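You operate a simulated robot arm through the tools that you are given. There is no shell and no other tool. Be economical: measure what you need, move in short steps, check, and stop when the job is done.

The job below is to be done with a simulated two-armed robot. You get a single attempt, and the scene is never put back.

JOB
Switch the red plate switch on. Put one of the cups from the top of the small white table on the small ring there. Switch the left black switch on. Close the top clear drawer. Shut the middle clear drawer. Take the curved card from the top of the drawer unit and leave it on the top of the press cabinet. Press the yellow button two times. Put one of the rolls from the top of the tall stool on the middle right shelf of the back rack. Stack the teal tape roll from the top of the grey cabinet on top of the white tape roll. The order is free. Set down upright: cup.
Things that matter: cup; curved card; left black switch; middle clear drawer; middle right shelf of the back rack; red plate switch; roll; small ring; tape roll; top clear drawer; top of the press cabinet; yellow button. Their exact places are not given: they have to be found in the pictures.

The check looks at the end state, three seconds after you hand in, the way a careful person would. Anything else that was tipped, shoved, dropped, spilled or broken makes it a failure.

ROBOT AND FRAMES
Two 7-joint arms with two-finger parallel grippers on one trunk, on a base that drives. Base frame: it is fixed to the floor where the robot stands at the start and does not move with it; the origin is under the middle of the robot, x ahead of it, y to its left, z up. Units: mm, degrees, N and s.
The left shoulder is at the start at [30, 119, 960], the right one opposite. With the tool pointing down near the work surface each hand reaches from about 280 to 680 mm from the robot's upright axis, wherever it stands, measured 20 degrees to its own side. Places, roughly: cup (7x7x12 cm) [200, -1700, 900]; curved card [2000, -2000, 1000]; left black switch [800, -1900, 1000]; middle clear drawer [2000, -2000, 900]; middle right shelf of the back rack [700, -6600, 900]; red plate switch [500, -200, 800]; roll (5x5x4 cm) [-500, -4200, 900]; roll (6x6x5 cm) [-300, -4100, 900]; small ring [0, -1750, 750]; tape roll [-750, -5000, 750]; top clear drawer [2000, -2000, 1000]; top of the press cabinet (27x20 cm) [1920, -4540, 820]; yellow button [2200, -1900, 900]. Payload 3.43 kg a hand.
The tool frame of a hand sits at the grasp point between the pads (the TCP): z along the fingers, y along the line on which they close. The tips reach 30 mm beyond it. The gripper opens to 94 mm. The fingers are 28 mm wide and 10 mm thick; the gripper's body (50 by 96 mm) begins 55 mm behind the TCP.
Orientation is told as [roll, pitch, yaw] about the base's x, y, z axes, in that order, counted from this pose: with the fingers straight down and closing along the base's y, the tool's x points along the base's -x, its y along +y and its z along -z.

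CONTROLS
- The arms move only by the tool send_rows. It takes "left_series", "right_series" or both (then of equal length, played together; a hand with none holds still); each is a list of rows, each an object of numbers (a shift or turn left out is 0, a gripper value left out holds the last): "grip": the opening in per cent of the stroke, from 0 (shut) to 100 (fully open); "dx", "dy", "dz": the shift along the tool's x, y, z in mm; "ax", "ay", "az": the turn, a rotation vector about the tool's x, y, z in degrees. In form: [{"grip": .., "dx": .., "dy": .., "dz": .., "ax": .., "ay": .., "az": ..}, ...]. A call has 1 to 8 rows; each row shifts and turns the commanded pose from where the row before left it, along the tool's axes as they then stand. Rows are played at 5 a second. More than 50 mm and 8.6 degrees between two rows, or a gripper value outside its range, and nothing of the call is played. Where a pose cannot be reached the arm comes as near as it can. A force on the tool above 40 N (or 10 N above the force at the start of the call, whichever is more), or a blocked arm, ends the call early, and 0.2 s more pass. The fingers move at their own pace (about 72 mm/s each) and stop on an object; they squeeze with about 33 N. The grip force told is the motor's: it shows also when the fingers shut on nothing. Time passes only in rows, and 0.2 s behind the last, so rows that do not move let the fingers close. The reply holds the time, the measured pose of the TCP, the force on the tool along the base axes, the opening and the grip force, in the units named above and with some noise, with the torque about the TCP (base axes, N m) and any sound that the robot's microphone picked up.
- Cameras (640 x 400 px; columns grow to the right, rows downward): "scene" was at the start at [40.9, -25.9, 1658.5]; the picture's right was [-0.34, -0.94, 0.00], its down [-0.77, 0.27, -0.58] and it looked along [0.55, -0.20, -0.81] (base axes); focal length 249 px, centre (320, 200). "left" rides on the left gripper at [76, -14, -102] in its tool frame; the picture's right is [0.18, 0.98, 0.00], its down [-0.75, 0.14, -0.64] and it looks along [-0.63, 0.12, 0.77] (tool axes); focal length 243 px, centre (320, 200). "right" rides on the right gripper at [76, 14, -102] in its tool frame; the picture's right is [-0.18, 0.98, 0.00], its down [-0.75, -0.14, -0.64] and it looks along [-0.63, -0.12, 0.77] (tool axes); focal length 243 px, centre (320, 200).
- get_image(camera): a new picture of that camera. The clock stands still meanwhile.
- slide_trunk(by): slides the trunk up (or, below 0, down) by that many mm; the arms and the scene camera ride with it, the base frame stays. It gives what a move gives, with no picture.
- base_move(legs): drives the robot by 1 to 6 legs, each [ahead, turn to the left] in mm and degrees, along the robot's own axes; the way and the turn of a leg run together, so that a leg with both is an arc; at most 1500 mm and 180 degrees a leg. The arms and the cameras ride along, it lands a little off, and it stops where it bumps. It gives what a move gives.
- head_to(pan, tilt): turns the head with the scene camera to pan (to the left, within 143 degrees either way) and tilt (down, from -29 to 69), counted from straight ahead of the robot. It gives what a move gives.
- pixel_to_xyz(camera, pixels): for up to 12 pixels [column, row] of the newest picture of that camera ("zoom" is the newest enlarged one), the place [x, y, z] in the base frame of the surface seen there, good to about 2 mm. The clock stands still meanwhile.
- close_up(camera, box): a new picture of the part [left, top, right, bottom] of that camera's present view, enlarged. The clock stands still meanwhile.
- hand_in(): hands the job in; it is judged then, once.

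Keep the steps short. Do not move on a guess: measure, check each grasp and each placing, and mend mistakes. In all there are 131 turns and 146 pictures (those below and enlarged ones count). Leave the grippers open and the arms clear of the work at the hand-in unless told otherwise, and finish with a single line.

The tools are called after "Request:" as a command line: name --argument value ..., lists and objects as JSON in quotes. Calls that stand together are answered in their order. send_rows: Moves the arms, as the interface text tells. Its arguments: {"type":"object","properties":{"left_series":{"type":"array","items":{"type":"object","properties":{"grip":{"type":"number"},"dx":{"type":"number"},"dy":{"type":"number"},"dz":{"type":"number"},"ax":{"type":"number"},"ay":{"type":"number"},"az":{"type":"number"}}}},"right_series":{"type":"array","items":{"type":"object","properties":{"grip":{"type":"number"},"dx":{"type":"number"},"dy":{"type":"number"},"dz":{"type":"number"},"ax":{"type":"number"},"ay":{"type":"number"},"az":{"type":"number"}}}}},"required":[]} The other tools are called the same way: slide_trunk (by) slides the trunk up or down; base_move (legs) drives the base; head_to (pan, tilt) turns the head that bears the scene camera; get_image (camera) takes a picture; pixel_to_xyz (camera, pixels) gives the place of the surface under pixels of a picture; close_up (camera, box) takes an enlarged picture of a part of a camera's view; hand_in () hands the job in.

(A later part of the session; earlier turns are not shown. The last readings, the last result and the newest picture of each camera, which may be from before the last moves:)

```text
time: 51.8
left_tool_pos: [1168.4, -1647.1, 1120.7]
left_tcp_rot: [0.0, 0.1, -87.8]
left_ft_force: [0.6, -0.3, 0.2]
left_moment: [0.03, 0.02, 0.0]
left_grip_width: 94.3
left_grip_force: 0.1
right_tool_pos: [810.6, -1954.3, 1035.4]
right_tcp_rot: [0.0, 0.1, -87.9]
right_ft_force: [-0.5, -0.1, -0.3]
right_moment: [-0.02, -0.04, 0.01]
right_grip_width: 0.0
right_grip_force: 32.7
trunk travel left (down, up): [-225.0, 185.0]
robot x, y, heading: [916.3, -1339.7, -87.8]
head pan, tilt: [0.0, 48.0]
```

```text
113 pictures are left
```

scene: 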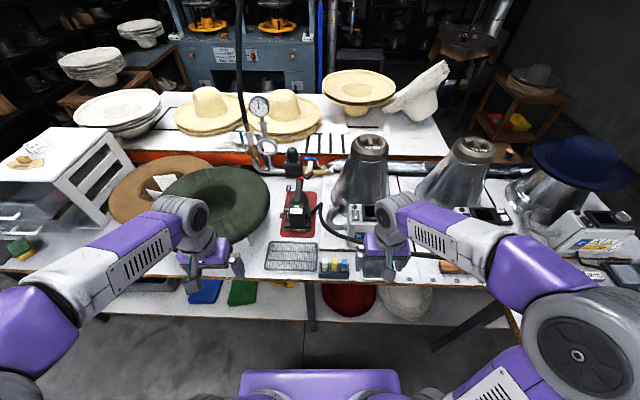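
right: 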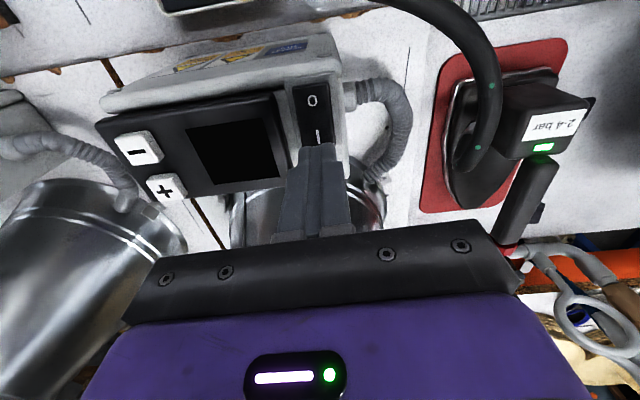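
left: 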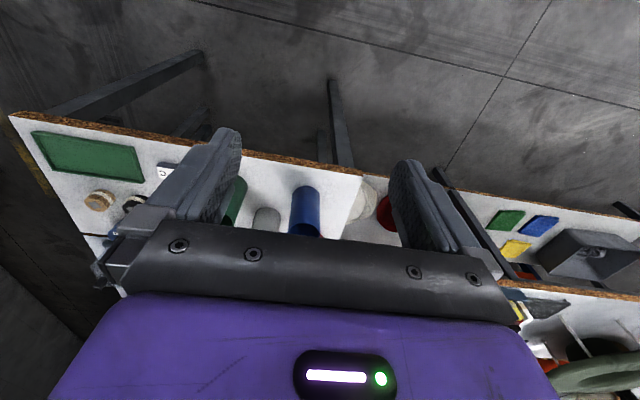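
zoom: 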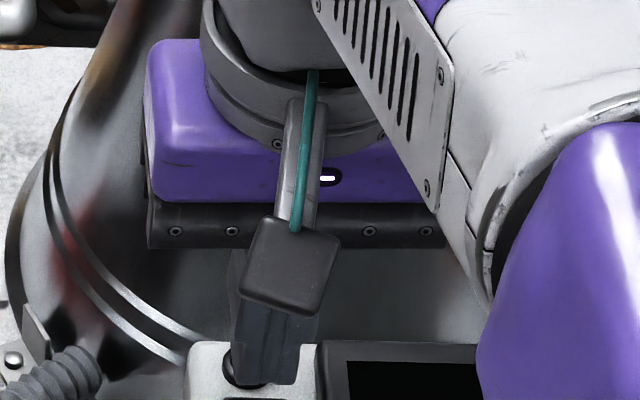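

Aligned over the "I". Pressing down in small steps.

Request:
send_rows --right_series '[{"dz": 12}, {"dz": 6}, {"dz": 4}, {"dz": 3}, {"dz": 2}, {"dz": 2}, {"dz": 2}]'

Request:
get_image --camera "right"

```text
time: 53.6
left_tool_pos: [1168.4, -1646.2, 1120.7]
left_tcp_rot: [0.0, 0.0, -87.8]
left_ft_force: [-0.3, -0.6, -0.2]
left_moment: [0.01, 0.01, -0.02]
left_grip_width: 94.1
left_grip_force: 0.2
right_tool_pos: [810.9, -1956.9, 1011.6]
right_tcp_rot: [0.1, -0.9, -88.0]
right_ft_force: [-0.2, 2.6, 10.4]
right_moment: [0.3, -0.02, 0.03]
right_grip_width: 0.0
right_grip_force: 32.7
trunk travel left (down, up): [-225.0, 185.0]
robot x, y, heading: [915.0, -1335.1, -88.1]
head pan, tilt: [0.0, 48.0]
stopped in row 7 (right hand): the force on the tool passed its limit at 40 N (the readings are from after the stop); the commanded pose is now the measured one
```

```text
112 pictures are left
```

right: 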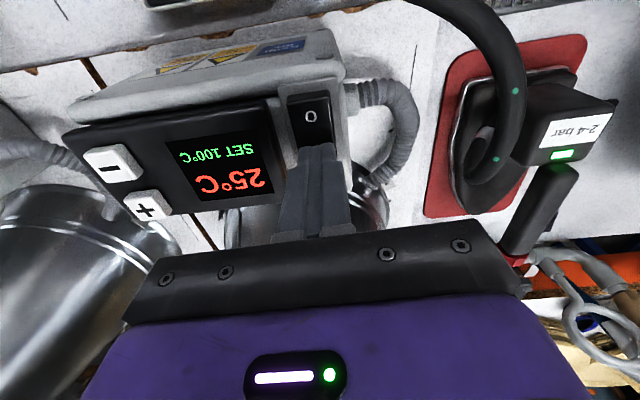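

The display lit up – it's on. I lift, retract, and drive along the bench to the drawer unit.

Request:
send_rows --right_series '[{"dz": -40}, {"dz": -40}, {"dx": 45}, {"dx": 45}, {"dx": 45}, {"dx": 45}, {"dx": 45}, {"dx": 30}]'

Request:
head_to --pan 90 --tilt 30

Request:
get_image --camera "scene"

```text
time: 55.4
left_tool_pos: [1167.4, -1645.4, 1121.1]
left_tcp_rot: [0.0, -0.1, -87.9]
left_ft_force: [-0.1, -0.6, 0.1]
left_moment: [-0.03, 0.01, -0.01]
left_grip_width: 94.1
left_grip_force: 0.2
right_tool_pos: [800.4, -1700.2, 1087.1]
right_tcp_rot: [0.1, -0.9, -88.0]
right_ft_force: [0.5, 0.4, 0.2]
right_moment: [-0.01, -0.03, -0.01]
right_grip_width: 0.0
right_grip_force: 32.9
trunk travel left (down, up): [-225.0, 185.0]
robot x, y, heading: [912.8, -1335.6, -87.9]
head pan, tilt: [0.0, 48.0]
```

```text
time: 57.0
left_tool_pos: [1167.8, -1647.3, 1122.0]
left_tcp_rot: [-0.1, 0.0, -87.9]
left_ft_force: [0.9, 0.3, 0.9]
left_moment: [0.0, 0.0, -0.01]
left_grip_width: 93.8
left_grip_force: 0.0
right_tool_pos: [801.3, -1700.5, 1085.6]
right_tcp_rot: [0.1, -0.9, -88.0]
right_ft_force: [-0.3, 0.3, -1.0]
right_moment: [0.02, 0.01, 0.01]
right_grip_width: 0.0
right_grip_force: 32.9
trunk travel left (down, up): [-225.0, 185.0]
robot x, y, heading: [910.1, -1338.3, -88.0]
head pan, tilt: [90.0, 30.0]
```

```text
111 pictures are left
```

scene: 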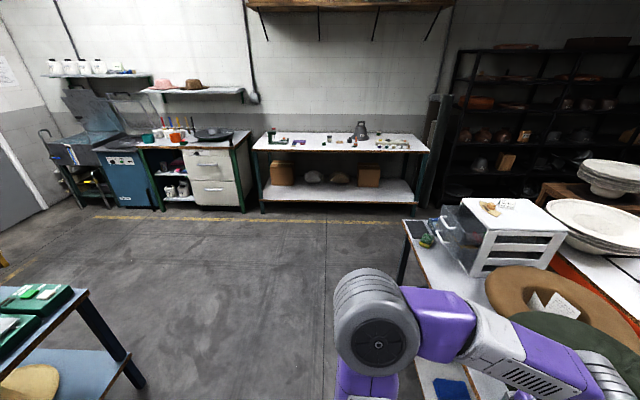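

Request:
close_up --camera "scene" --box '[400, 180, 580, 290]'

Request:
pixel_to_xyz --camera "scene" --pixels '[[404, 221], [460, 199], [516, 199], [566, 232], [485, 232], [440, 218], [470, 215], [426, 240], [475, 272], [486, 208], [130, 385], [320, 280]]'

```text
3.56 times, centred on (490, 235) of scene
```

zoom: 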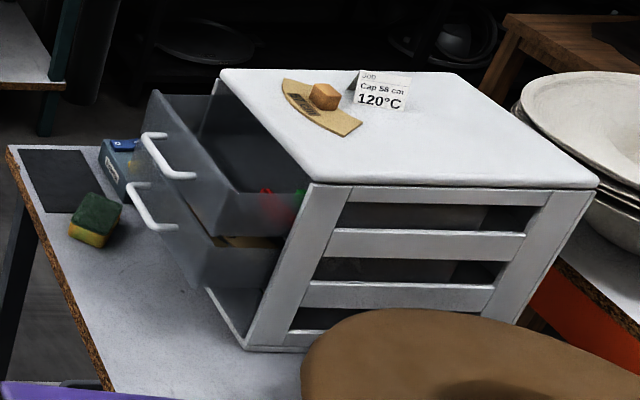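

```text
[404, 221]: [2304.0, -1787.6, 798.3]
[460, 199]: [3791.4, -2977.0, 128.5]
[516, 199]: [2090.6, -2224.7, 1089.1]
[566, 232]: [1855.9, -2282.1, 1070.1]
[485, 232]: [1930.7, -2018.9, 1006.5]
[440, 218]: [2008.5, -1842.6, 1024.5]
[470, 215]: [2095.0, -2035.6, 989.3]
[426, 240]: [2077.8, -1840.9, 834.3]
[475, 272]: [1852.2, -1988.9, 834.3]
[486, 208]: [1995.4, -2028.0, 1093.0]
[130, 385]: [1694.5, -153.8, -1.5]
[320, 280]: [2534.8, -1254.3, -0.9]
```

The curved card (tan, with a wooden block) lies on the drawer unit at about (2000,-2030,1093). Driving to stand in front of it.

Request:
base_move --legs '[[-150, 0], [0, 88], [1190, 0], [0, -90]]'

Request:
head_to --pan 0 --tilt 40

Request:
get_image --camera "scene"

Request:
close_up --camera "scene" --box '[230, 140, 410, 250]'

```text
time: 71.6
left_tool_pos: [2334.3, -1546.9, 1120.4]
left_tcp_rot: [0.0, 0.0, -91.8]
left_ft_force: [0.5, 0.1, 0.2]
left_moment: [-0.03, 0.05, 0.04]
left_grip_width: 94.1
left_grip_force: 0.0
right_tool_pos: [1964.6, -1576.8, 1085.9]
right_tcp_rot: [0.0, -0.7, -91.7]
right_ft_force: [-0.1, 0.0, -0.5]
right_moment: [0.01, 0.02, 0.0]
right_grip_width: 0.0
right_grip_force: 33.2
trunk travel left (down, up): [-225.0, 185.0]
robot x, y, heading: [2099.1, -1220.4, -91.7]
head pan, tilt: [90.0, 30.0]
```

```text
time: 73.2
left_tool_pos: [2335.3, -1546.5, 1121.7]
left_tcp_rot: [-0.1, 0.0, -91.7]
left_ft_force: [0.8, 0.2, -0.4]
left_moment: [-0.01, -0.01, -0.01]
left_grip_width: 94.1
left_grip_force: 0.0
right_tool_pos: [1964.7, -1578.0, 1085.6]
right_tcp_rot: [0.1, -0.9, -91.8]
right_ft_force: [-0.8, 1.1, -0.4]
right_moment: [-0.03, 0.03, 0.01]
right_grip_width: 0.2
right_grip_force: 33.5
trunk travel left (down, up): [-225.0, 185.0]
robot x, y, heading: [2101.6, -1221.9, -91.6]
head pan, tilt: [0.0, 40.0]
```

```text
109 pictures are left
```

scene: 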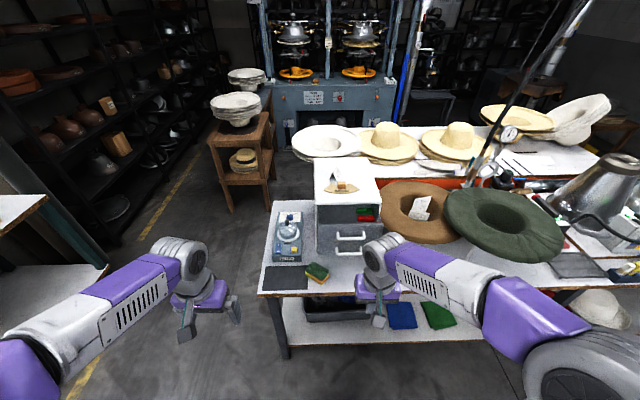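

```text
3.56 times, centred on (320, 195) of scene
```

zoom: 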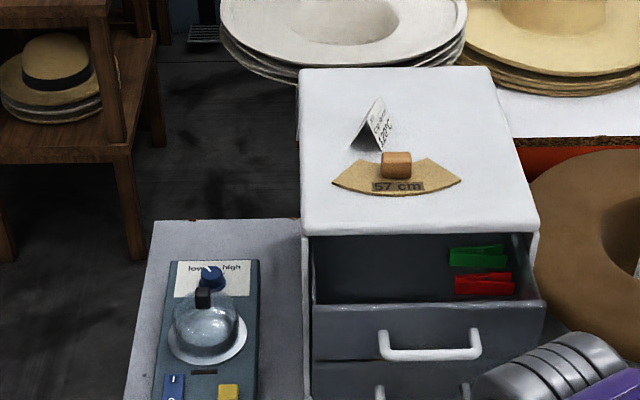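

I raise the trunk 150 mm to clear the unit, then drive 190 mm closer and look down.

Request:
slide_trunk --by 150

Request:
base_move --legs '[[190, 0]]'

Request:
head_to --pan 0 --tilt 52

Request:
get_image --camera "scene"

Request:
close_up --camera "scene" --box '[240, 150, 420, 262]'

```text
time: 75.0
left_tool_pos: [2335.4, -1546.7, 1271.0]
left_tcp_rot: [0.0, 0.1, -91.7]
left_ft_force: [0.2, 0.4, -0.6]
left_moment: [0.03, -0.01, -0.05]
left_grip_width: 94.0
left_grip_force: 0.1
right_tool_pos: [1965.2, -1576.5, 1236.0]
right_tcp_rot: [0.1, -0.8, -91.6]
right_ft_force: [0.7, -0.1, 0.1]
right_moment: [-0.01, 0.01, 0.0]
right_grip_width: 0.0
right_grip_force: 33.6
trunk travel left (down, up): [-375.0, 35.0]
robot x, y, heading: [2100.2, -1222.5, -91.8]
head pan, tilt: [0.0, 40.0]
```

```text
time: 76.5
left_tool_pos: [2330.1, -1732.4, 1270.8]
left_tcp_rot: [0.0, 0.1, -91.5]
left_ft_force: [-0.4, 0.1, 0.6]
left_moment: [0.0, 0.0, -0.02]
left_grip_width: 93.6
left_grip_force: 0.0
right_tool_pos: [1959.7, -1763.9, 1235.8]
right_tcp_rot: [0.1, -0.9, -91.6]
right_ft_force: [-0.7, 0.3, -0.5]
right_moment: [0.0, 0.01, 0.03]
right_grip_width: 0.0
right_grip_force: 32.8
trunk travel left (down, up): [-375.0, 35.0]
robot x, y, heading: [2097.2, -1408.6, -91.7]
head pan, tilt: [0.0, 40.0]
```

```text
time: 77.3
left_tool_pos: [2331.6, -1732.5, 1272.0]
left_tcp_rot: [0.0, 0.0, -91.5]
left_ft_force: [0.6, -0.2, -0.4]
left_moment: [-0.01, -0.03, 0.02]
left_grip_width: 93.9
left_grip_force: 0.1
right_tool_pos: [1959.6, -1763.8, 1236.2]
right_tcp_rot: [0.1, -0.8, -91.7]
right_ft_force: [0.0, 0.5, 0.4]
right_moment: [-0.01, -0.01, 0.0]
right_grip_width: 0.2
right_grip_force: 32.7
trunk travel left (down, up): [-375.0, 35.0]
robot x, y, heading: [2096.9, -1408.2, -91.5]
head pan, tilt: [0.0, 52.0]
```

```text
107 pictures are left
```

scene: 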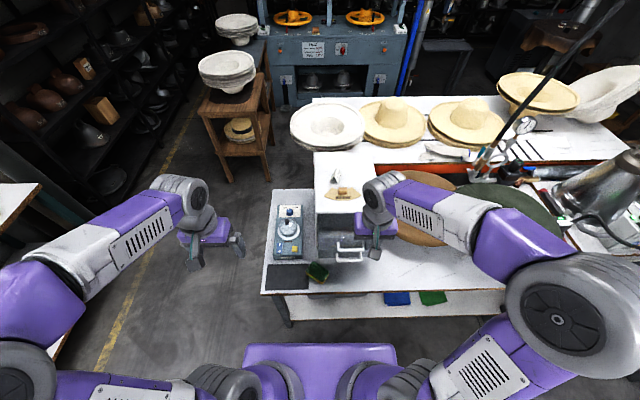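

```text
3.56 times, centred on (330, 206) of scene
```

zoom: 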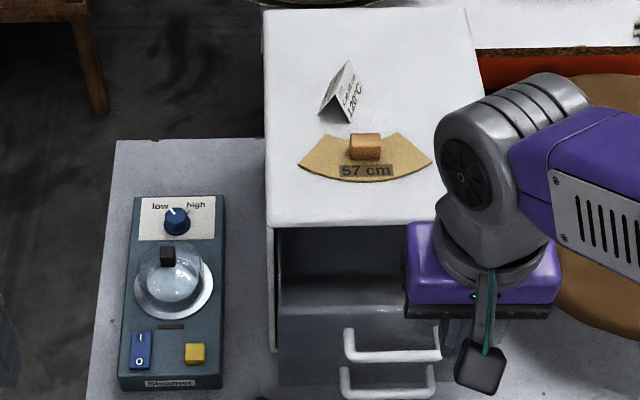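

Measuring card block, button and drawers.

Request:
close_up --camera "scene" --box '[315, 165, 375, 205]'

Request:
pixel_to_xyz --camera "zoom" --pixels '[[300, 205], [275, 190], [335, 190], [305, 190], [275, 215], [330, 215], [150, 225], [450, 225], [300, 270], [230, 265], [390, 260], [240, 110]]'

Request:
close_up --camera "scene" --box '[265, 225, 375, 295]'

Request:
pixel_to_xyz --camera "zoom" --pixels '[[175, 140], [165, 160], [173, 155], [150, 165], [400, 140], [500, 130], [400, 105], [480, 165], [400, 185], [430, 95], [450, 215], [85, 130]]'

```text
10.00 times, centred on (345, 185) of scene
```

zoom: 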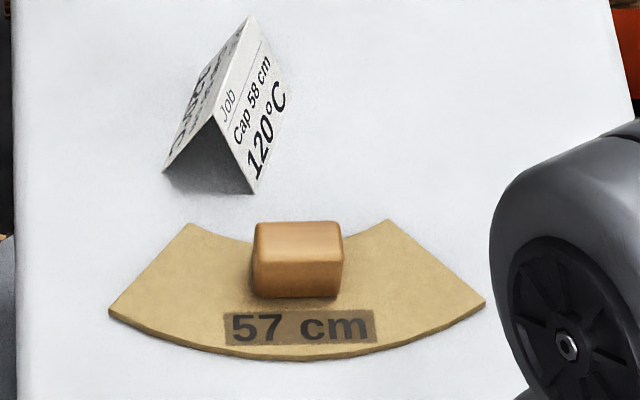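

```text
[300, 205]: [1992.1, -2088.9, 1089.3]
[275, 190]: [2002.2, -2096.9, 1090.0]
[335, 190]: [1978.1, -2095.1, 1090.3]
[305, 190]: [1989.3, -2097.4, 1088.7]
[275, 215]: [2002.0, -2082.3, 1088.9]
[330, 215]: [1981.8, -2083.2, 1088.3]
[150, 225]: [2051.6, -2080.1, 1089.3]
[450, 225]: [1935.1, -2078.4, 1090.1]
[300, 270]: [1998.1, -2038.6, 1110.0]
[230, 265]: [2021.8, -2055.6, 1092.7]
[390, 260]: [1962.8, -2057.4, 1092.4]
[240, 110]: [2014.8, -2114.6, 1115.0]
```

```text
5.71 times, centred on (320, 260) of scene
```

zoom: 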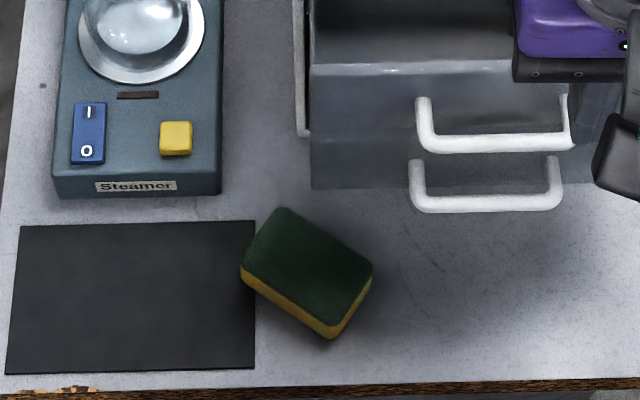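

```text
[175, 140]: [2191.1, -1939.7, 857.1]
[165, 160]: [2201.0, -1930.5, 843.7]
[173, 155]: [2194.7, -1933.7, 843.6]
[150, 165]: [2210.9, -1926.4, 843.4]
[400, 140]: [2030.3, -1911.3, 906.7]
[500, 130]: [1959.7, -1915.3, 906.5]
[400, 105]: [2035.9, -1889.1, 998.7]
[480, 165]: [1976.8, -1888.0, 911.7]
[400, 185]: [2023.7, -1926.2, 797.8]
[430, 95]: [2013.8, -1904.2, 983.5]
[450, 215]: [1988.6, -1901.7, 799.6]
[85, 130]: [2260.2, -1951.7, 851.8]
```

Request:
close_up --camera "scene" --box '[270, 235, 310, 262]'

Request:
pixel_to_xyz --camera "zoom" --pixels '[[360, 190], [380, 165], [395, 205], [350, 165], [410, 165], [370, 225], [340, 200], [415, 200], [300, 130], [190, 180], [190, 240]]'

```text
14.81 times, centred on (290, 248) of scene
```

zoom: 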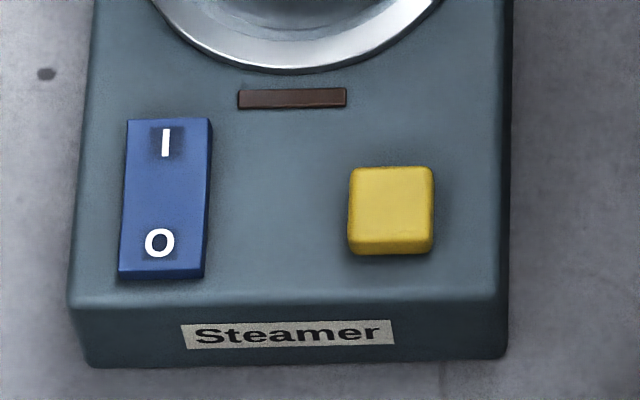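

```text
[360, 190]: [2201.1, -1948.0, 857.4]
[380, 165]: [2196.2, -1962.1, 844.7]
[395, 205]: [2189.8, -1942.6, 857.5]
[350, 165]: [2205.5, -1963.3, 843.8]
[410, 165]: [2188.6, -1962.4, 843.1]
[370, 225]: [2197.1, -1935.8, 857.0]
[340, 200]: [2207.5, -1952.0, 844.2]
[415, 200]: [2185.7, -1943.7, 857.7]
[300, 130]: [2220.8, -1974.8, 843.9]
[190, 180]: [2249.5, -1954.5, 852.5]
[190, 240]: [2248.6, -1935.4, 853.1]
```

Button centre (2191.5,-1943), top 857.5. I bring the shut left hand above it in two calls.

Request:
send_rows --left_series '[{"grip": 0, "dx": -30, "dy": -22, "dz": 10}, {"dx": -31, "dy": -22, "dz": 20}, {"dx": -31, "dy": -22, "dz": 20}, {"dx": -31, "dy": -22, "dz": 20}, {"dx": -31, "dy": -22, "dz": 20}, {"dx": -30, "dy": -24.5, "dz": 20}, {"dx": -30, "dz": 35}, {"dz": 45}]'

Request:
send_rows --left_series '[{"dz": 45}, {"dz": 45}, {"dz": 45}, {"dz": 32}, {}]'

Request:
get_image --camera "left"

Request:
close_up --camera "scene" --box '[240, 190, 360, 270]'

```text
time: 79.1
left_tool_pos: [2191.7, -1943.6, 1081.0]
left_tcp_rot: [0.0, -0.1, -91.5]
left_ft_force: [-0.7, -0.3, -0.2]
left_moment: [0.0, 0.01, 0.01]
left_grip_width: 0.0
left_grip_force: 32.9
right_tool_pos: [1960.3, -1765.5, 1235.6]
right_tcp_rot: [0.1, -0.8, -91.5]
right_ft_force: [0.0, 0.0, 0.0]
right_moment: [0.03, 0.0, -0.03]
right_grip_width: 0.3
right_grip_force: 33.1
trunk travel left (down, up): [-375.0, 35.0]
robot x, y, heading: [2098.9, -1410.0, -91.6]
head pan, tilt: [0.0, 52.0]
```

```text
time: 80.3
left_tool_pos: [2189.6, -1945.8, 914.2]
left_tcp_rot: [0.0, -0.1, -91.4]
left_ft_force: [0.5, -0.8, 0.5]
left_moment: [0.0, 0.0, 0.0]
left_grip_width: 0.4
left_grip_force: 32.5
right_tool_pos: [1960.4, -1763.8, 1235.7]
right_tcp_rot: [0.1, -0.8, -91.6]
right_ft_force: [0.6, 0.7, 0.2]
right_moment: [0.02, -0.02, 0.01]
right_grip_width: 0.1
right_grip_force: 32.9
trunk travel left (down, up): [-375.0, 35.0]
robot x, y, heading: [2097.7, -1407.7, -91.4]
head pan, tilt: [0.0, 52.0]
```

```text
102 pictures are left
```

left: 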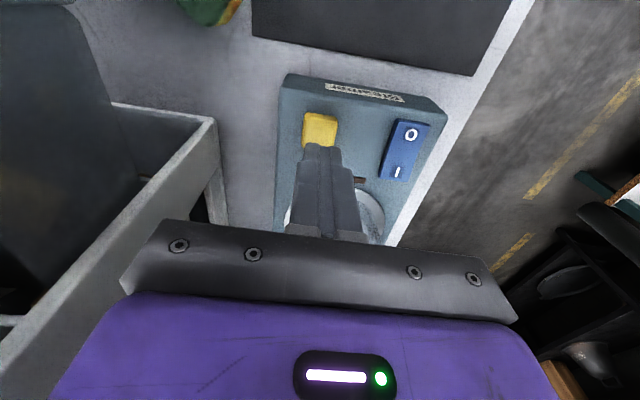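

```text
5.00 times, centred on (300, 230) of scene
```

zoom: 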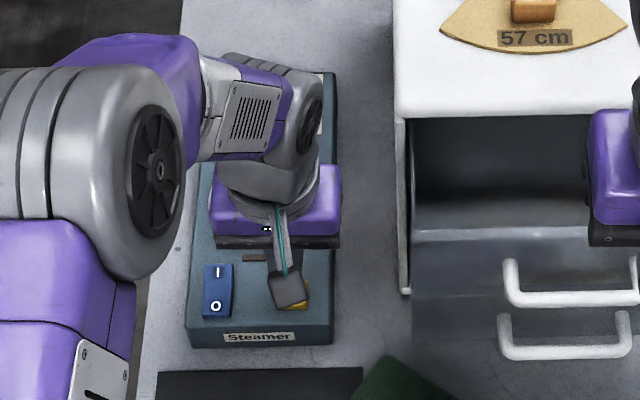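

The tip is over the button's centre, about 26 mm above. First press.

Request:
send_rows --left_series '[{"dz": 16}, {"dz": 8}, {"dz": 3}, {"dz": 3}, {"dz": 3}]'

```text
time: 81.5
left_tool_pos: [2191.4, -1944.0, 881.9]
left_tcp_rot: [0.0, -0.1, -91.5]
left_ft_force: [0.8, 0.3, 5.8]
left_moment: [0.01, -0.04, 0.02]
left_grip_width: 0.0
left_grip_force: 33.5
right_tool_pos: [1960.6, -1763.4, 1236.4]
right_tcp_rot: [0.1, -0.8, -91.6]
right_ft_force: [0.7, -0.3, -0.9]
right_moment: [0.0, 0.01, 0.0]
right_grip_width: 0.3
right_grip_force: 33.5
trunk travel left (down, up): [-375.0, 35.0]
robot x, y, heading: [2098.2, -1405.4, -91.6]
head pan, tilt: [0.0, 52.0]
heard: click
```

A click: first press done. Lifting 15 mm.

Request:
send_rows --left_series '[{"dz": -8}, {"dz": -9}, {}]'

Request:
send_rows --left_series '[{"dz": 8}, {"dz": 4}, {"dz": 3}, {"dz": 2}]'

```text
time: 82.3
left_tool_pos: [2189.6, -1944.8, 898.1]
left_tcp_rot: [0.0, 0.0, -91.5]
left_ft_force: [0.2, 0.4, -0.3]
left_moment: [-0.01, 0.03, -0.04]
left_grip_width: 0.0
left_grip_force: 33.2
right_tool_pos: [1961.0, -1764.2, 1236.2]
right_tcp_rot: [0.1, -0.7, -91.6]
right_ft_force: [-0.2, 0.2, -0.8]
right_moment: [0.0, -0.02, 0.0]
right_grip_width: 0.2
right_grip_force: 33.1
trunk travel left (down, up): [-375.0, 35.0]
robot x, y, heading: [2096.1, -1407.0, -91.2]
head pan, tilt: [0.0, 52.0]
```

```text
time: 83.3
left_tool_pos: [2190.2, -1944.9, 882.9]
left_tcp_rot: [-0.1, -0.1, -91.5]
left_ft_force: [0.4, 0.4, 5.6]
left_moment: [0.05, 0.02, 0.03]
left_grip_width: 0.1
left_grip_force: 33.0
right_tool_pos: [1959.6, -1763.2, 1235.8]
right_tcp_rot: [0.2, -0.7, -91.6]
right_ft_force: [0.4, -1.0, -0.1]
right_moment: [0.0, 0.02, 0.05]
right_grip_width: 0.1
right_grip_force: 33.4
trunk travel left (down, up): [-375.0, 35.0]
robot x, y, heading: [2096.1, -1407.6, -91.6]
head pan, tilt: [0.0, 52.0]
heard: click
```

Second click. Raise the left hand out and back.

Request:
send_rows --left_series '[{"dz": -40}, {"dz": -48}, {"dz": -48}, {"dz": -48}, {"dz": -48}, {"dz": -48}, {"dx": 40, "dy": 25}, {"dx": 40, "dy": 25}]'

Request:
send_rows --left_series '[{"dx": 40, "dy": 25}, {"dx": 40, "dy": 25}, {"dx": 40, "dy": 25}]' --right_series '[{"dx": 40, "dy": -40}, {"dx": 40, "dy": -40}, {"dx": 20, "dy": -40}]'

Request:
get_image --camera "scene"

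Request:
close_up --camera "scene" --box '[290, 200, 390, 265]'

```text
time: 85.1
left_tool_pos: [2243.0, -1862.1, 1163.0]
left_tcp_rot: [0.0, -0.1, -91.5]
left_ft_force: [-0.2, 0.0, 0.4]
left_moment: [-0.05, 0.0, 0.0]
left_grip_width: 0.0
left_grip_force: 33.1
right_tool_pos: [1961.3, -1762.3, 1236.5]
right_tcp_rot: [0.1, -0.7, -91.6]
right_ft_force: [0.0, -0.2, 0.9]
right_moment: [-0.03, 0.0, 0.01]
right_grip_width: 0.0
right_grip_force: 33.3
trunk travel left (down, up): [-375.0, 35.0]
robot x, y, heading: [2096.9, -1410.0, -91.6]
head pan, tilt: [0.0, 52.0]
```

```text
refused: row 1 steps farther than a row can; nothing moved
```

```text
100 pictures are left
```

scene: 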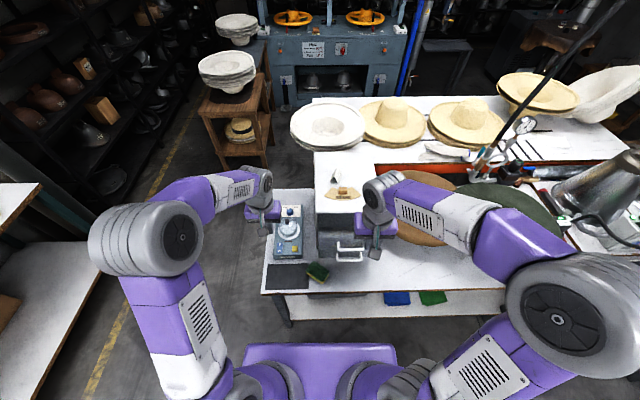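

```text
6.15 times, centred on (340, 232) of scene
```

zoom: 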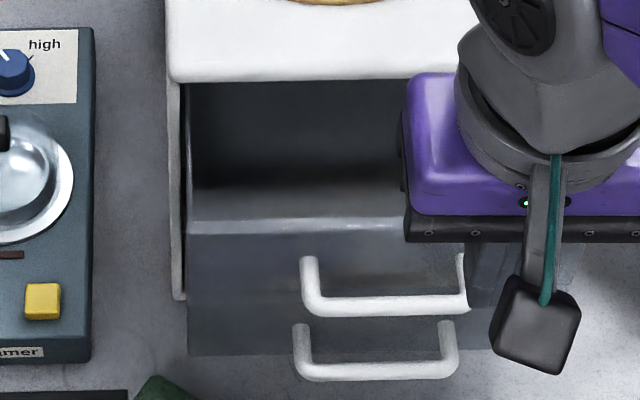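

Retracting both hands for a clear view of the drawer fronts.

Request:
send_rows --left_series '[{"dx": 40, "dy": 25}, {"dx": 40, "dy": 25}, {"dx": 30, "dy": 25}, {}]' --right_series '[{"dx": 20, "dy": -40}, {"dx": 20, "dy": -40}, {"dy": -40}, {"dy": -40}]'

Request:
close_up --camera "scene" --box '[290, 200, 390, 265]'

Request:
pixel_to_xyz --camera "zoom" --pixels '[[385, 305], [370, 370], [250, 250], [250, 330], [200, 228], [230, 345], [380, 223], [480, 222], [370, 335], [380, 270], [300, 80], [180, 290]]'

```text
time: 86.1
left_tool_pos: [2318.8, -1756.1, 1162.3]
left_tcp_rot: [0.0, -0.1, -91.5]
left_ft_force: [-0.9, -0.3, 0.3]
left_moment: [-0.03, 0.01, 0.01]
left_grip_width: 0.0
left_grip_force: 32.6
right_tool_pos: [1799.4, -1717.2, 1235.1]
right_tcp_rot: [0.1, -0.7, -91.5]
right_ft_force: [-0.5, -0.2, 0.6]
right_moment: [-0.01, -0.02, 0.0]
right_grip_width: 0.0
right_grip_force: 32.7
trunk travel left (down, up): [-375.0, 35.0]
robot x, y, heading: [2096.5, -1407.7, -91.2]
head pan, tilt: [0.0, 52.0]
```

```text
6.15 times, centred on (340, 232) of scene
```

zoom: 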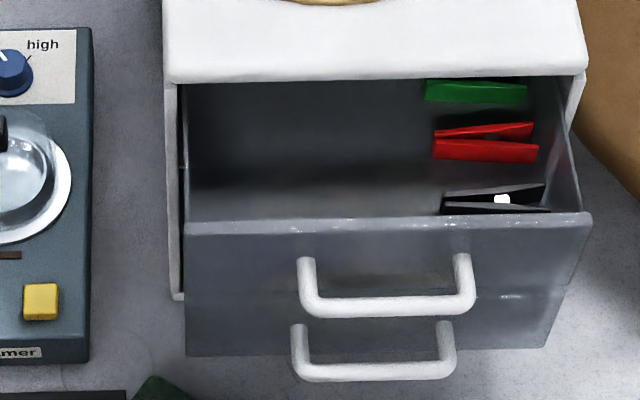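

```text
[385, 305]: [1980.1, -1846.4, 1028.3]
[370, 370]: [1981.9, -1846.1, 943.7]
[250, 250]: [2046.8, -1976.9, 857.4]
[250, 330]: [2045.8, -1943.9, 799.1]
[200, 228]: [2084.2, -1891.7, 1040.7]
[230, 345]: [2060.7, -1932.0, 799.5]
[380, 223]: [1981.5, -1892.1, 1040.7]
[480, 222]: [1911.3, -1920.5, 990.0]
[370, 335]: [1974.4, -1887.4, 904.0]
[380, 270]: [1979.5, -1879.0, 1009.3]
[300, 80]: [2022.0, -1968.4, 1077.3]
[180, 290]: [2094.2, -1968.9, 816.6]
```

Handle bars: top at (1982,-1846,1028), middle at (1982,-1846,944); the cabinet front is at y≈-1968, so both are ~88 mm open. I bring the shut right hand in front of the top handle, then tilt it 40° so the fingers point forward-down.

Request:
send_rows --right_series '[{"dy": 46, "dx": -12}, {"dy": 46, "dx": -12}, {"dy": 46, "dx": -12}, {"dy": 46, "dx": -12}, {"dz": 45}, {"dz": 45}, {"dz": 45}, {"dz": 45}]'

Request:
send_rows --right_series '[{"dz": 37}, {"ay": -8}, {"ay": -8}, {"ay": -8}, {"ay": -8}, {"ay": -8}, {}]'

Request:
close_up --camera "scene" --box '[280, 190, 420, 280]'

```text
time: 87.9
left_tool_pos: [2320.5, -1757.5, 1161.1]
left_tcp_rot: [0.0, -0.1, -91.4]
left_ft_force: [0.7, -0.3, 0.2]
left_moment: [0.0, -0.01, -0.01]
left_grip_width: 0.0
left_grip_force: 32.6
right_tool_pos: [1984.4, -1775.8, 1054.9]
right_tcp_rot: [0.1, -0.8, -91.5]
right_ft_force: [0.4, -0.9, 0.2]
right_moment: [0.01, 0.01, -0.01]
right_grip_width: 0.0
right_grip_force: 33.6
trunk travel left (down, up): [-375.0, 35.0]
robot x, y, heading: [2098.1, -1408.9, -91.7]
head pan, tilt: [0.0, 52.0]
```

```text
time: 89.5
left_tool_pos: [2318.7, -1756.2, 1161.8]
left_tcp_rot: [0.0, 0.0, -91.4]
left_ft_force: [0.0, 0.4, -0.2]
left_moment: [0.01, -0.02, 0.02]
left_grip_width: 0.2
left_grip_force: 33.1
right_tool_pos: [1986.8, -1786.7, 1015.4]
right_tcp_rot: [0.0, -40.8, -91.8]
right_ft_force: [-0.7, 0.6, 0.5]
right_moment: [-0.01, 0.02, -0.01]
right_grip_width: 0.0
right_grip_force: 32.5
right hand out of reach, approached as far as the arm can: row 6
trunk travel left (down, up): [-375.0, 35.0]
robot x, y, heading: [2093.3, -1409.8, -91.4]
head pan, tilt: [0.0, 52.0]
```

```text
4.44 times, centred on (350, 235) of scene
```

zoom: 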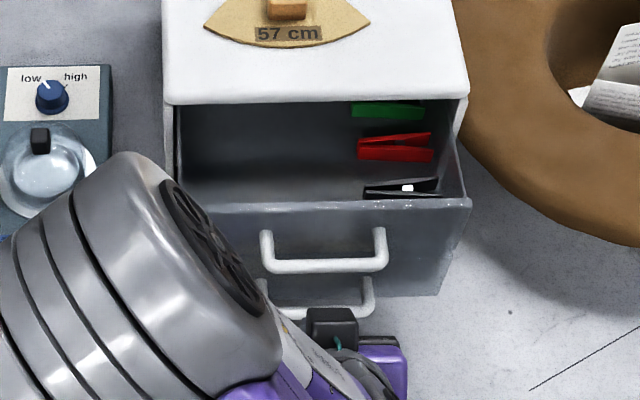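

Request:
get_image --camera "scene"

```text
96 pictures are left
```

scene: 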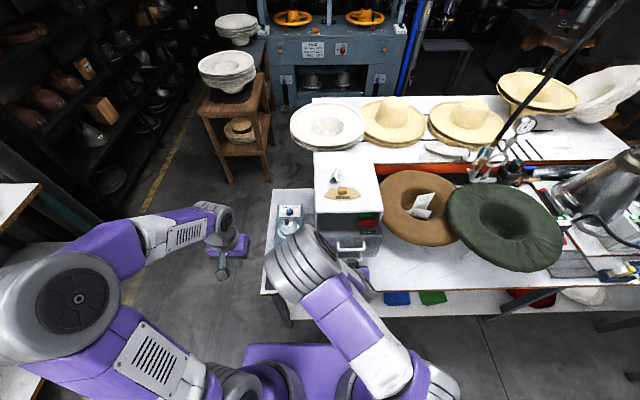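

The elbow is high and clear. Now push forward 100 mm (along base -y) at constant height.

Request:
send_rows --right_series '[{"dx": -15.1, "dz": 13.1}, {"dx": -15.1, "dz": 13.1}, {"dx": -15.1, "dz": 13.1}, {"dx": -15.1, "dz": 13.1}, {"dx": -15.1, "dz": 13.1}]'

Request:
get_image --camera "scene"

```text
time: 90.7
left_tool_pos: [2319.1, -1756.5, 1161.0]
left_tcp_rot: [0.0, -0.1, -91.5]
left_ft_force: [0.1, -0.8, -0.1]
left_moment: [0.01, 0.02, 0.03]
left_grip_width: 0.1
left_grip_force: 32.7
right_tool_pos: [1986.1, -1888.2, 1014.3]
right_tcp_rot: [0.2, -40.8, -91.6]
right_ft_force: [-1.2, -0.2, 0.1]
right_moment: [0.01, -0.04, 0.01]
right_grip_width: 0.0
right_grip_force: 33.0
trunk travel left (down, up): [-375.0, 35.0]
robot x, y, heading: [2096.6, -1406.6, -91.4]
head pan, tilt: [0.0, 52.0]
```

```text
95 pictures are left
```

scene: 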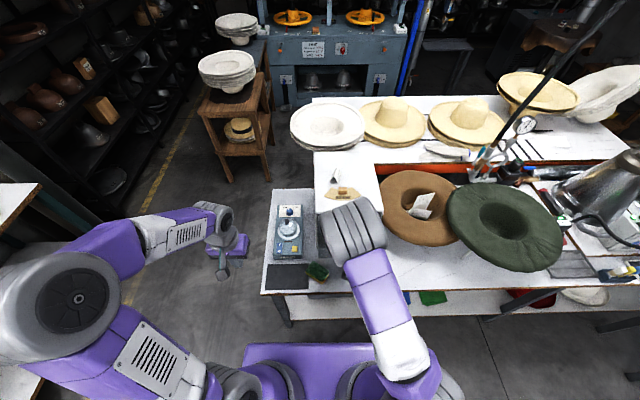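

Request:
pixel_to_xyz --camera "scene" --pixels '[[335, 212], [355, 200], [375, 235], [330, 240]]'

Request:
get_image --camera "right"

```text
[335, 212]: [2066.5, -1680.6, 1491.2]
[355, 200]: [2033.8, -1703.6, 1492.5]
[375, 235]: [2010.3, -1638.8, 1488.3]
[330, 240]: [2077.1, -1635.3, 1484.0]
```

```text
94 pictures are left
```

right: 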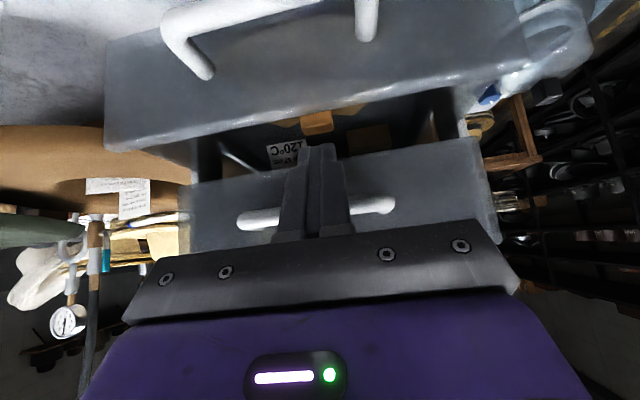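

The top drawer is sliding in (it's the nearer one in this inverted view). Continuing in smaller steps until it stops.

Request:
send_rows --right_series '[{"dx": -7.6, "dz": 6.5}, {"dx": -7.6, "dz": 6.5}, {"dx": -3.8, "dz": 3.3}, {"dx": -3.8, "dz": 3.3}, {"dx": -3, "dz": 2.6}, {"dx": -3, "dz": 2.6}]'

Request:
get_image --camera "right"

```text
time: 92.1
left_tool_pos: [2319.6, -1752.8, 1163.6]
left_tcp_rot: [0.0, -0.2, -91.4]
left_ft_force: [0.1, -0.2, 0.2]
left_moment: [0.01, 0.0, 0.02]
left_grip_width: 0.4
left_grip_force: 32.6
right_tool_pos: [1984.5, -1918.1, 1010.0]
right_tcp_rot: [-0.2, -39.9, -91.3]
right_ft_force: [4.0, 35.4, -8.7]
right_moment: [-0.23, 0.15, 0.41]
right_grip_width: 0.0
right_grip_force: 32.4
trunk travel left (down, up): [-375.0, 35.0]
robot x, y, heading: [2098.3, -1405.6, -91.8]
head pan, tilt: [0.0, 52.0]
```

```text
93 pictures are left
```

right: 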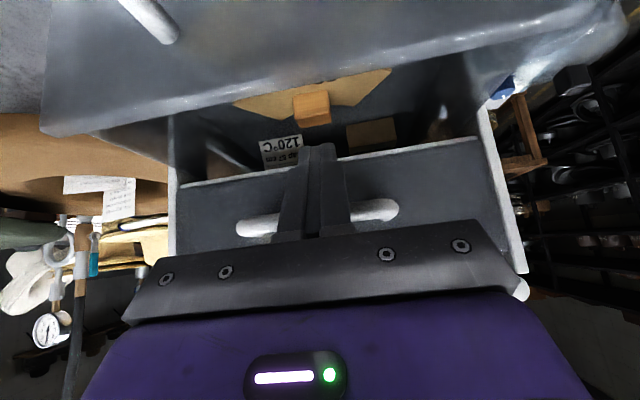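

35 N at y=-1918: the top drawer is shut. Backing off 135 mm, then lowering 84 mm.

Request:
send_rows --right_series '[{"dx": 15.1, "dz": -13.1}, {"dx": 30.2, "dz": -26.1}, {"dx": 30.2, "dz": -26.1}, {"dx": 30.2, "dz": -26.1}, {"dx": 18.3, "dz": 21.2}, {"dx": 18.3, "dz": 21.2}, {"dx": 17, "dz": 20}]'

Request:
get_image --camera "right"

Request:
get_image --camera "scene"

```text
time: 93.7
left_tool_pos: [2320.7, -1756.1, 1162.5]
left_tcp_rot: [0.0, 0.0, -91.5]
left_ft_force: [0.7, -1.0, 0.7]
left_moment: [0.05, -0.01, 0.03]
left_grip_width: 0.0
left_grip_force: 33.2
right_tool_pos: [1988.5, -1787.8, 932.8]
right_tcp_rot: [0.1, -40.9, -91.6]
right_ft_force: [0.2, -0.6, 0.1]
right_moment: [-0.03, -0.03, 0.0]
right_grip_width: 0.0
right_grip_force: 33.3
trunk travel left (down, up): [-375.0, 35.0]
robot x, y, heading: [2094.6, -1406.2, -91.3]
head pan, tilt: [0.0, 52.0]
```

```text
92 pictures are left
```

right: 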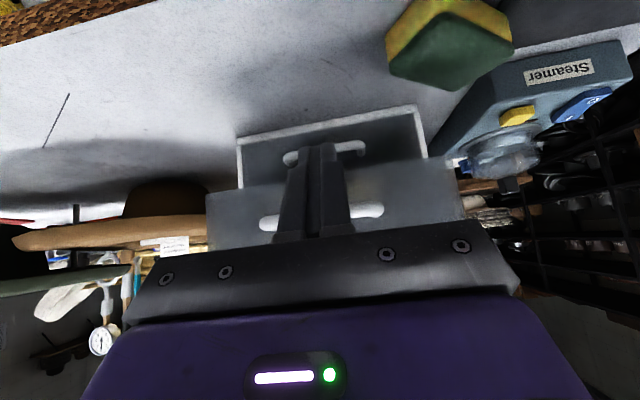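

```text
91 pictures are left
```

scene: 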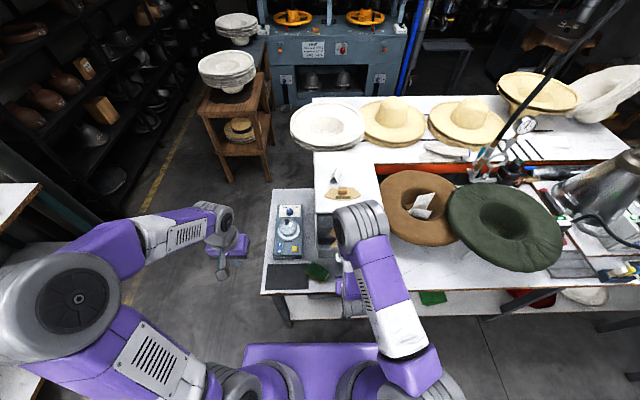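

Pushing the middle drawer's handle forward.

Request:
send_rows --right_series '[{"dx": -15.1, "dz": 13.1}, {"dx": -15.1, "dz": 13.1}, {"dx": -15.1, "dz": 13.1}, {"dx": -15.1, "dz": 13.1}, {"dx": -15.1, "dz": 13.1}, {"dx": -7.6, "dz": 6.5}]'

Request:
get_image --camera "right"

```text
time: 95.1
left_tool_pos: [2320.7, -1755.9, 1160.9]
left_tcp_rot: [0.0, 0.0, -91.4]
left_ft_force: [-0.1, -0.3, -0.8]
left_moment: [0.02, -0.01, 0.02]
left_grip_width: 0.0
left_grip_force: 33.4
right_tool_pos: [1986.6, -1897.6, 932.6]
right_tcp_rot: [0.2, -40.8, -91.5]
right_ft_force: [1.2, 0.1, -1.6]
right_moment: [0.06, 0.03, 0.03]
right_grip_width: 0.1
right_grip_force: 33.1
trunk travel left (down, up): [-375.0, 35.0]
robot x, y, heading: [2095.9, -1407.8, -91.4]
head pan, tilt: [0.0, 52.0]
```

```text
90 pictures are left
```

right: 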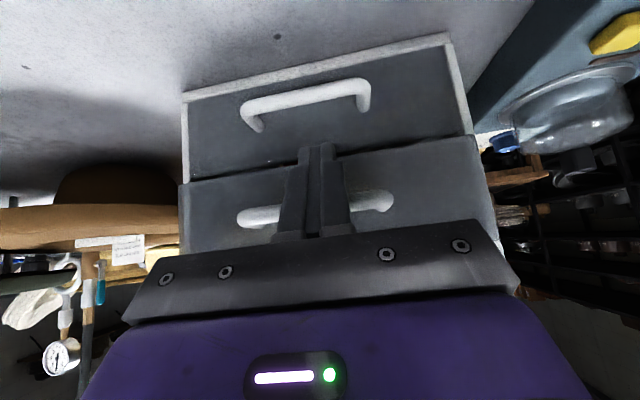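

Request:
send_rows --right_series '[{"dx": -7.6, "dz": 6.5}, {"dx": -3.8, "dz": 3.3}, {"dx": -3.8, "dz": 3.3}, {"dx": -3, "dz": 2.6}, {"dx": -2, "dz": 1.7}]'

```text
time: 96.3
left_tool_pos: [2319.3, -1752.8, 1162.8]
left_tcp_rot: [0.0, -0.2, -91.6]
left_ft_force: [0.4, -0.8, -1.1]
left_moment: [0.02, 0.0, 0.01]
left_grip_width: 0.2
left_grip_force: 32.8
right_tool_pos: [1985.4, -1914.1, 931.0]
right_tcp_rot: [0.1, -40.2, -91.5]
right_ft_force: [0.8, 33.5, 1.3]
right_moment: [-0.27, -0.07, 0.35]
right_grip_width: 0.0
right_grip_force: 32.9
trunk travel left (down, up): [-375.0, 35.0]
robot x, y, heading: [2095.2, -1406.7, -91.4]
head pan, tilt: [0.0, 52.0]
```

Stopped with 33 N: shut. I back off, rise, and straighten the hand.

Request:
send_rows --right_series '[{"dx": 15.1, "dz": -13.1}, {"dx": 30.2, "dz": -26.1}, {"dx": 30.2, "dz": -26.1}, {"dx": -29.4, "dz": -34.1}, {"dx": -29.4, "dz": -34.1}, {"dx": -29.4, "dz": -34.1}, {"dx": -29.4, "dz": -34.1}, {"dx": -29.4, "dz": -34.1}]'

Request:
send_rows --right_series '[{"ay": 8}, {"ay": 8}, {"ay": 8}, {"ay": 8}, {"ay": 8}, {"dz": -45}, {"dy": -45, "grip": 100}, {"dy": -45}]'

Request:
get_image --camera "scene"

Request:
close_up --camera "scene" --box '[290, 170, 390, 250]'

```text
time: 98.1
left_tool_pos: [2320.0, -1756.0, 1161.9]
left_tcp_rot: [0.0, -0.1, -91.5]
left_ft_force: [-0.2, 0.4, 0.7]
left_moment: [0.0, -0.02, 0.0]
left_grip_width: 0.1
left_grip_force: 33.3
right_tool_pos: [1988.0, -1821.0, 1157.1]
right_tcp_rot: [0.2, -40.8, -91.5]
right_ft_force: [0.0, 0.5, 0.2]
right_moment: [-0.05, 0.01, -0.01]
right_grip_width: 0.1
right_grip_force: 33.1
trunk travel left (down, up): [-375.0, 35.0]
robot x, y, heading: [2098.5, -1406.0, -91.5]
head pan, tilt: [0.0, 52.0]
```

```text
time: 99.9
left_tool_pos: [2318.6, -1756.7, 1162.7]
left_tcp_rot: [0.1, -0.1, -91.6]
left_ft_force: [-0.6, 0.3, 0.1]
left_moment: [-0.01, 0.0, -0.01]
left_grip_width: 0.0
left_grip_force: 32.4
right_tool_pos: [1895.8, -1819.6, 1202.2]
right_tcp_rot: [0.1, -0.8, -91.6]
right_ft_force: [0.8, 0.1, -0.3]
right_moment: [0.0, -0.02, -0.05]
right_grip_width: 81.8
right_grip_force: 0.1
trunk travel left (down, up): [-375.0, 35.0]
robot x, y, heading: [2096.3, -1408.9, -91.6]
head pan, tilt: [0.0, 52.0]
```

```text
89 pictures are left
```

scene: 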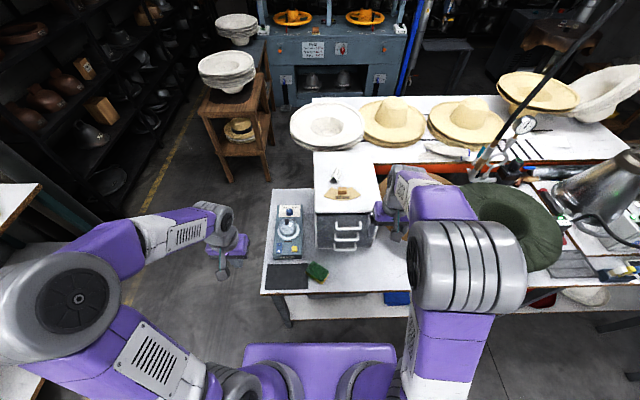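

```text
5.00 times, centred on (340, 210) of scene
```

zoom: 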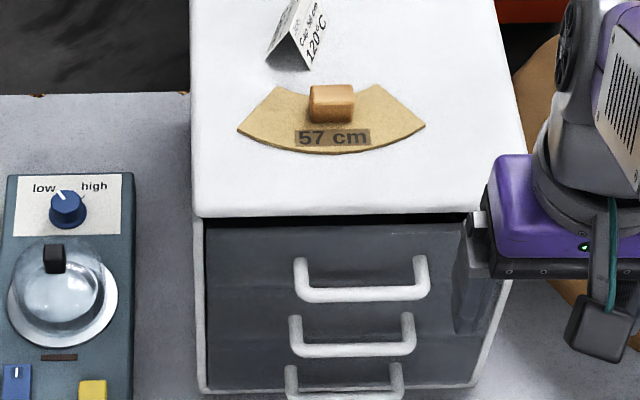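

All drawers are flush. Now measuring the block on the curved card.

Request:
close_up --camera "scene" --box '[325, 178, 365, 206]'

Request:
pixel_to_xyz --camera "zoom" --pixels '[[265, 140], [240, 130], [300, 130], [270, 120], [270, 160], [230, 170], [310, 165], [265, 180], [150, 200], [400, 200], [215, 150], [330, 150]]'

```text
14.29 times, centred on (345, 192) of scene
```

zoom: 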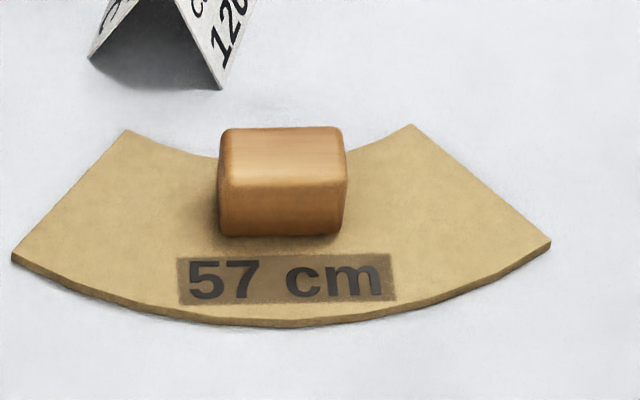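

```text
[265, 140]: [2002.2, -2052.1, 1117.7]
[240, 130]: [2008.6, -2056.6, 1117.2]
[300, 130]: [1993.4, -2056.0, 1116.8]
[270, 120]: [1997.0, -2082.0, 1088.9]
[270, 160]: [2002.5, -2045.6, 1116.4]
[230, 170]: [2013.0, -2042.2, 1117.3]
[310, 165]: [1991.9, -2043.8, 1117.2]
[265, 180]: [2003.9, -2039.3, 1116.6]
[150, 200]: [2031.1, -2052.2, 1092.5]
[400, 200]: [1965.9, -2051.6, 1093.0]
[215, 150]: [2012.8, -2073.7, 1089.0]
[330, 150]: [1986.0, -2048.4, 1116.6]
```

Request:
pixel_to_xyz --camera "scene" --pixels '[[320, 347], [250, 350], [390, 350], [320, 292]]'

Request:
send_rows --right_series '[{"grip": 60, "ay": 0.8, "dx": -40}, {"dx": -40, "dy": 20}, {"dx": -40, "dy": 22}, {"dx": -40, "dy": 22}, {"dx": -40, "dy": 22}, {"dx": -25.4, "dy": 23}, {"dz": 20}]'

Request:
get_image --camera "right"

```text
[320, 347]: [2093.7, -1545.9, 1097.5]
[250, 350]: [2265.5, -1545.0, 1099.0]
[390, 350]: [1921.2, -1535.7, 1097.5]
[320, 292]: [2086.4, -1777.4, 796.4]
```

```text
time: 101.5
left_tool_pos: [2318.9, -1756.2, 1161.0]
left_tcp_rot: [0.0, -0.1, -91.5]
left_ft_force: [-0.3, -0.5, 0.7]
left_moment: [0.01, 0.01, 0.01]
left_grip_width: 0.0
left_grip_force: 33.5
right_tool_pos: [2000.3, -2035.4, 1179.3]
right_tcp_rot: [0.1, 0.3, -91.7]
right_ft_force: [0.4, -0.1, -0.1]
right_moment: [-0.02, 0.0, 0.03]
right_grip_width: 56.4
right_grip_force: 0.1
right hand out of reach, approached as far as the arm can: row 6
trunk travel left (down, up): [-375.0, 35.0]
robot x, y, heading: [2096.3, -1411.2, -91.5]
head pan, tilt: [0.0, 52.0]
```

```text
86 pictures are left
```

right: 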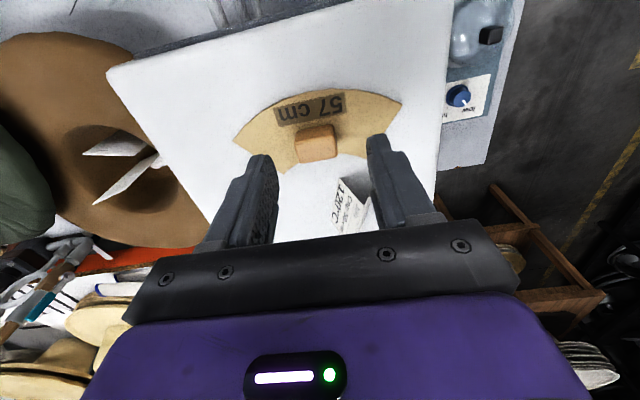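

The arm is at its limit; I drive 30 mm closer.

Request:
base_move --legs '[[30, 0]]'

```text
time: 102.3
left_tool_pos: [2319.6, -1786.4, 1162.1]
left_tcp_rot: [0.0, -0.1, -91.5]
left_ft_force: [0.0, -0.3, 0.4]
left_moment: [0.02, -0.01, 0.01]
left_grip_width: 0.0
left_grip_force: 33.0
right_tool_pos: [2000.7, -2064.6, 1181.6]
right_tcp_rot: [0.1, 0.1, -91.6]
right_ft_force: [0.1, 0.3, 0.7]
right_moment: [0.0, 0.02, 0.0]
right_grip_width: 56.4
right_grip_force: 0.0
trunk travel left (down, up): [-375.0, 35.0]
robot x, y, heading: [2096.3, -1440.2, -91.5]
head pan, tilt: [0.0, 52.0]
```

Request:
send_rows --right_series '[{"dx": 16.5, "dy": -2}, {"dz": 20}, {"dz": 12}, {}]'

Request:
get_image --camera "right"

Request:
close_up --camera "scene" --box '[300, 150, 400, 220]'

```text
time: 103.3
left_tool_pos: [2319.3, -1786.5, 1162.4]
left_tcp_rot: [0.0, 0.1, -91.5]
left_ft_force: [0.5, -0.1, 0.3]
left_moment: [-0.02, 0.0, 0.0]
left_grip_width: 0.1
left_grip_force: 32.8
right_tool_pos: [2001.8, -2071.8, 1149.9]
right_tcp_rot: [0.0, 0.2, -91.7]
right_ft_force: [-0.8, -0.6, 0.3]
right_moment: [-0.01, 0.04, 0.01]
right_grip_width: 56.3
right_grip_force: 0.0
right hand out of reach, approached as far as the arm can: row 1, 2
trunk travel left (down, up): [-375.0, 35.0]
robot x, y, heading: [2097.5, -1439.2, -91.5]
head pan, tilt: [0.0, 52.0]
```

```text
85 pictures are left
```

right: 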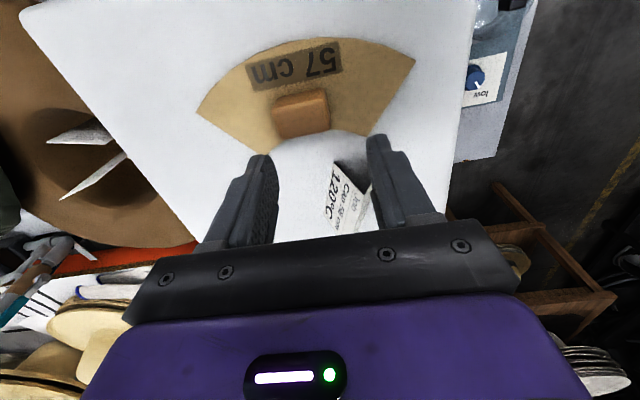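

```text
5.71 times, centred on (350, 185) of scene
```

zoom: 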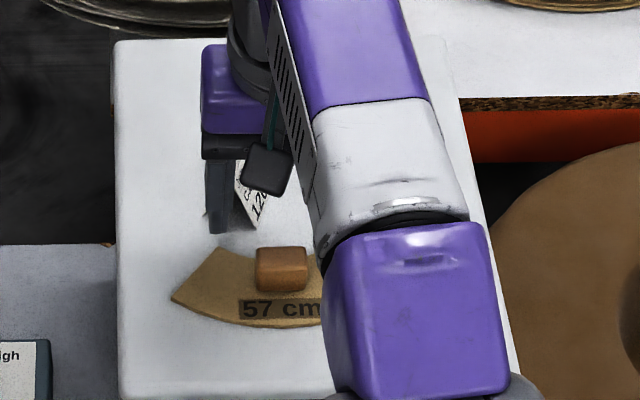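

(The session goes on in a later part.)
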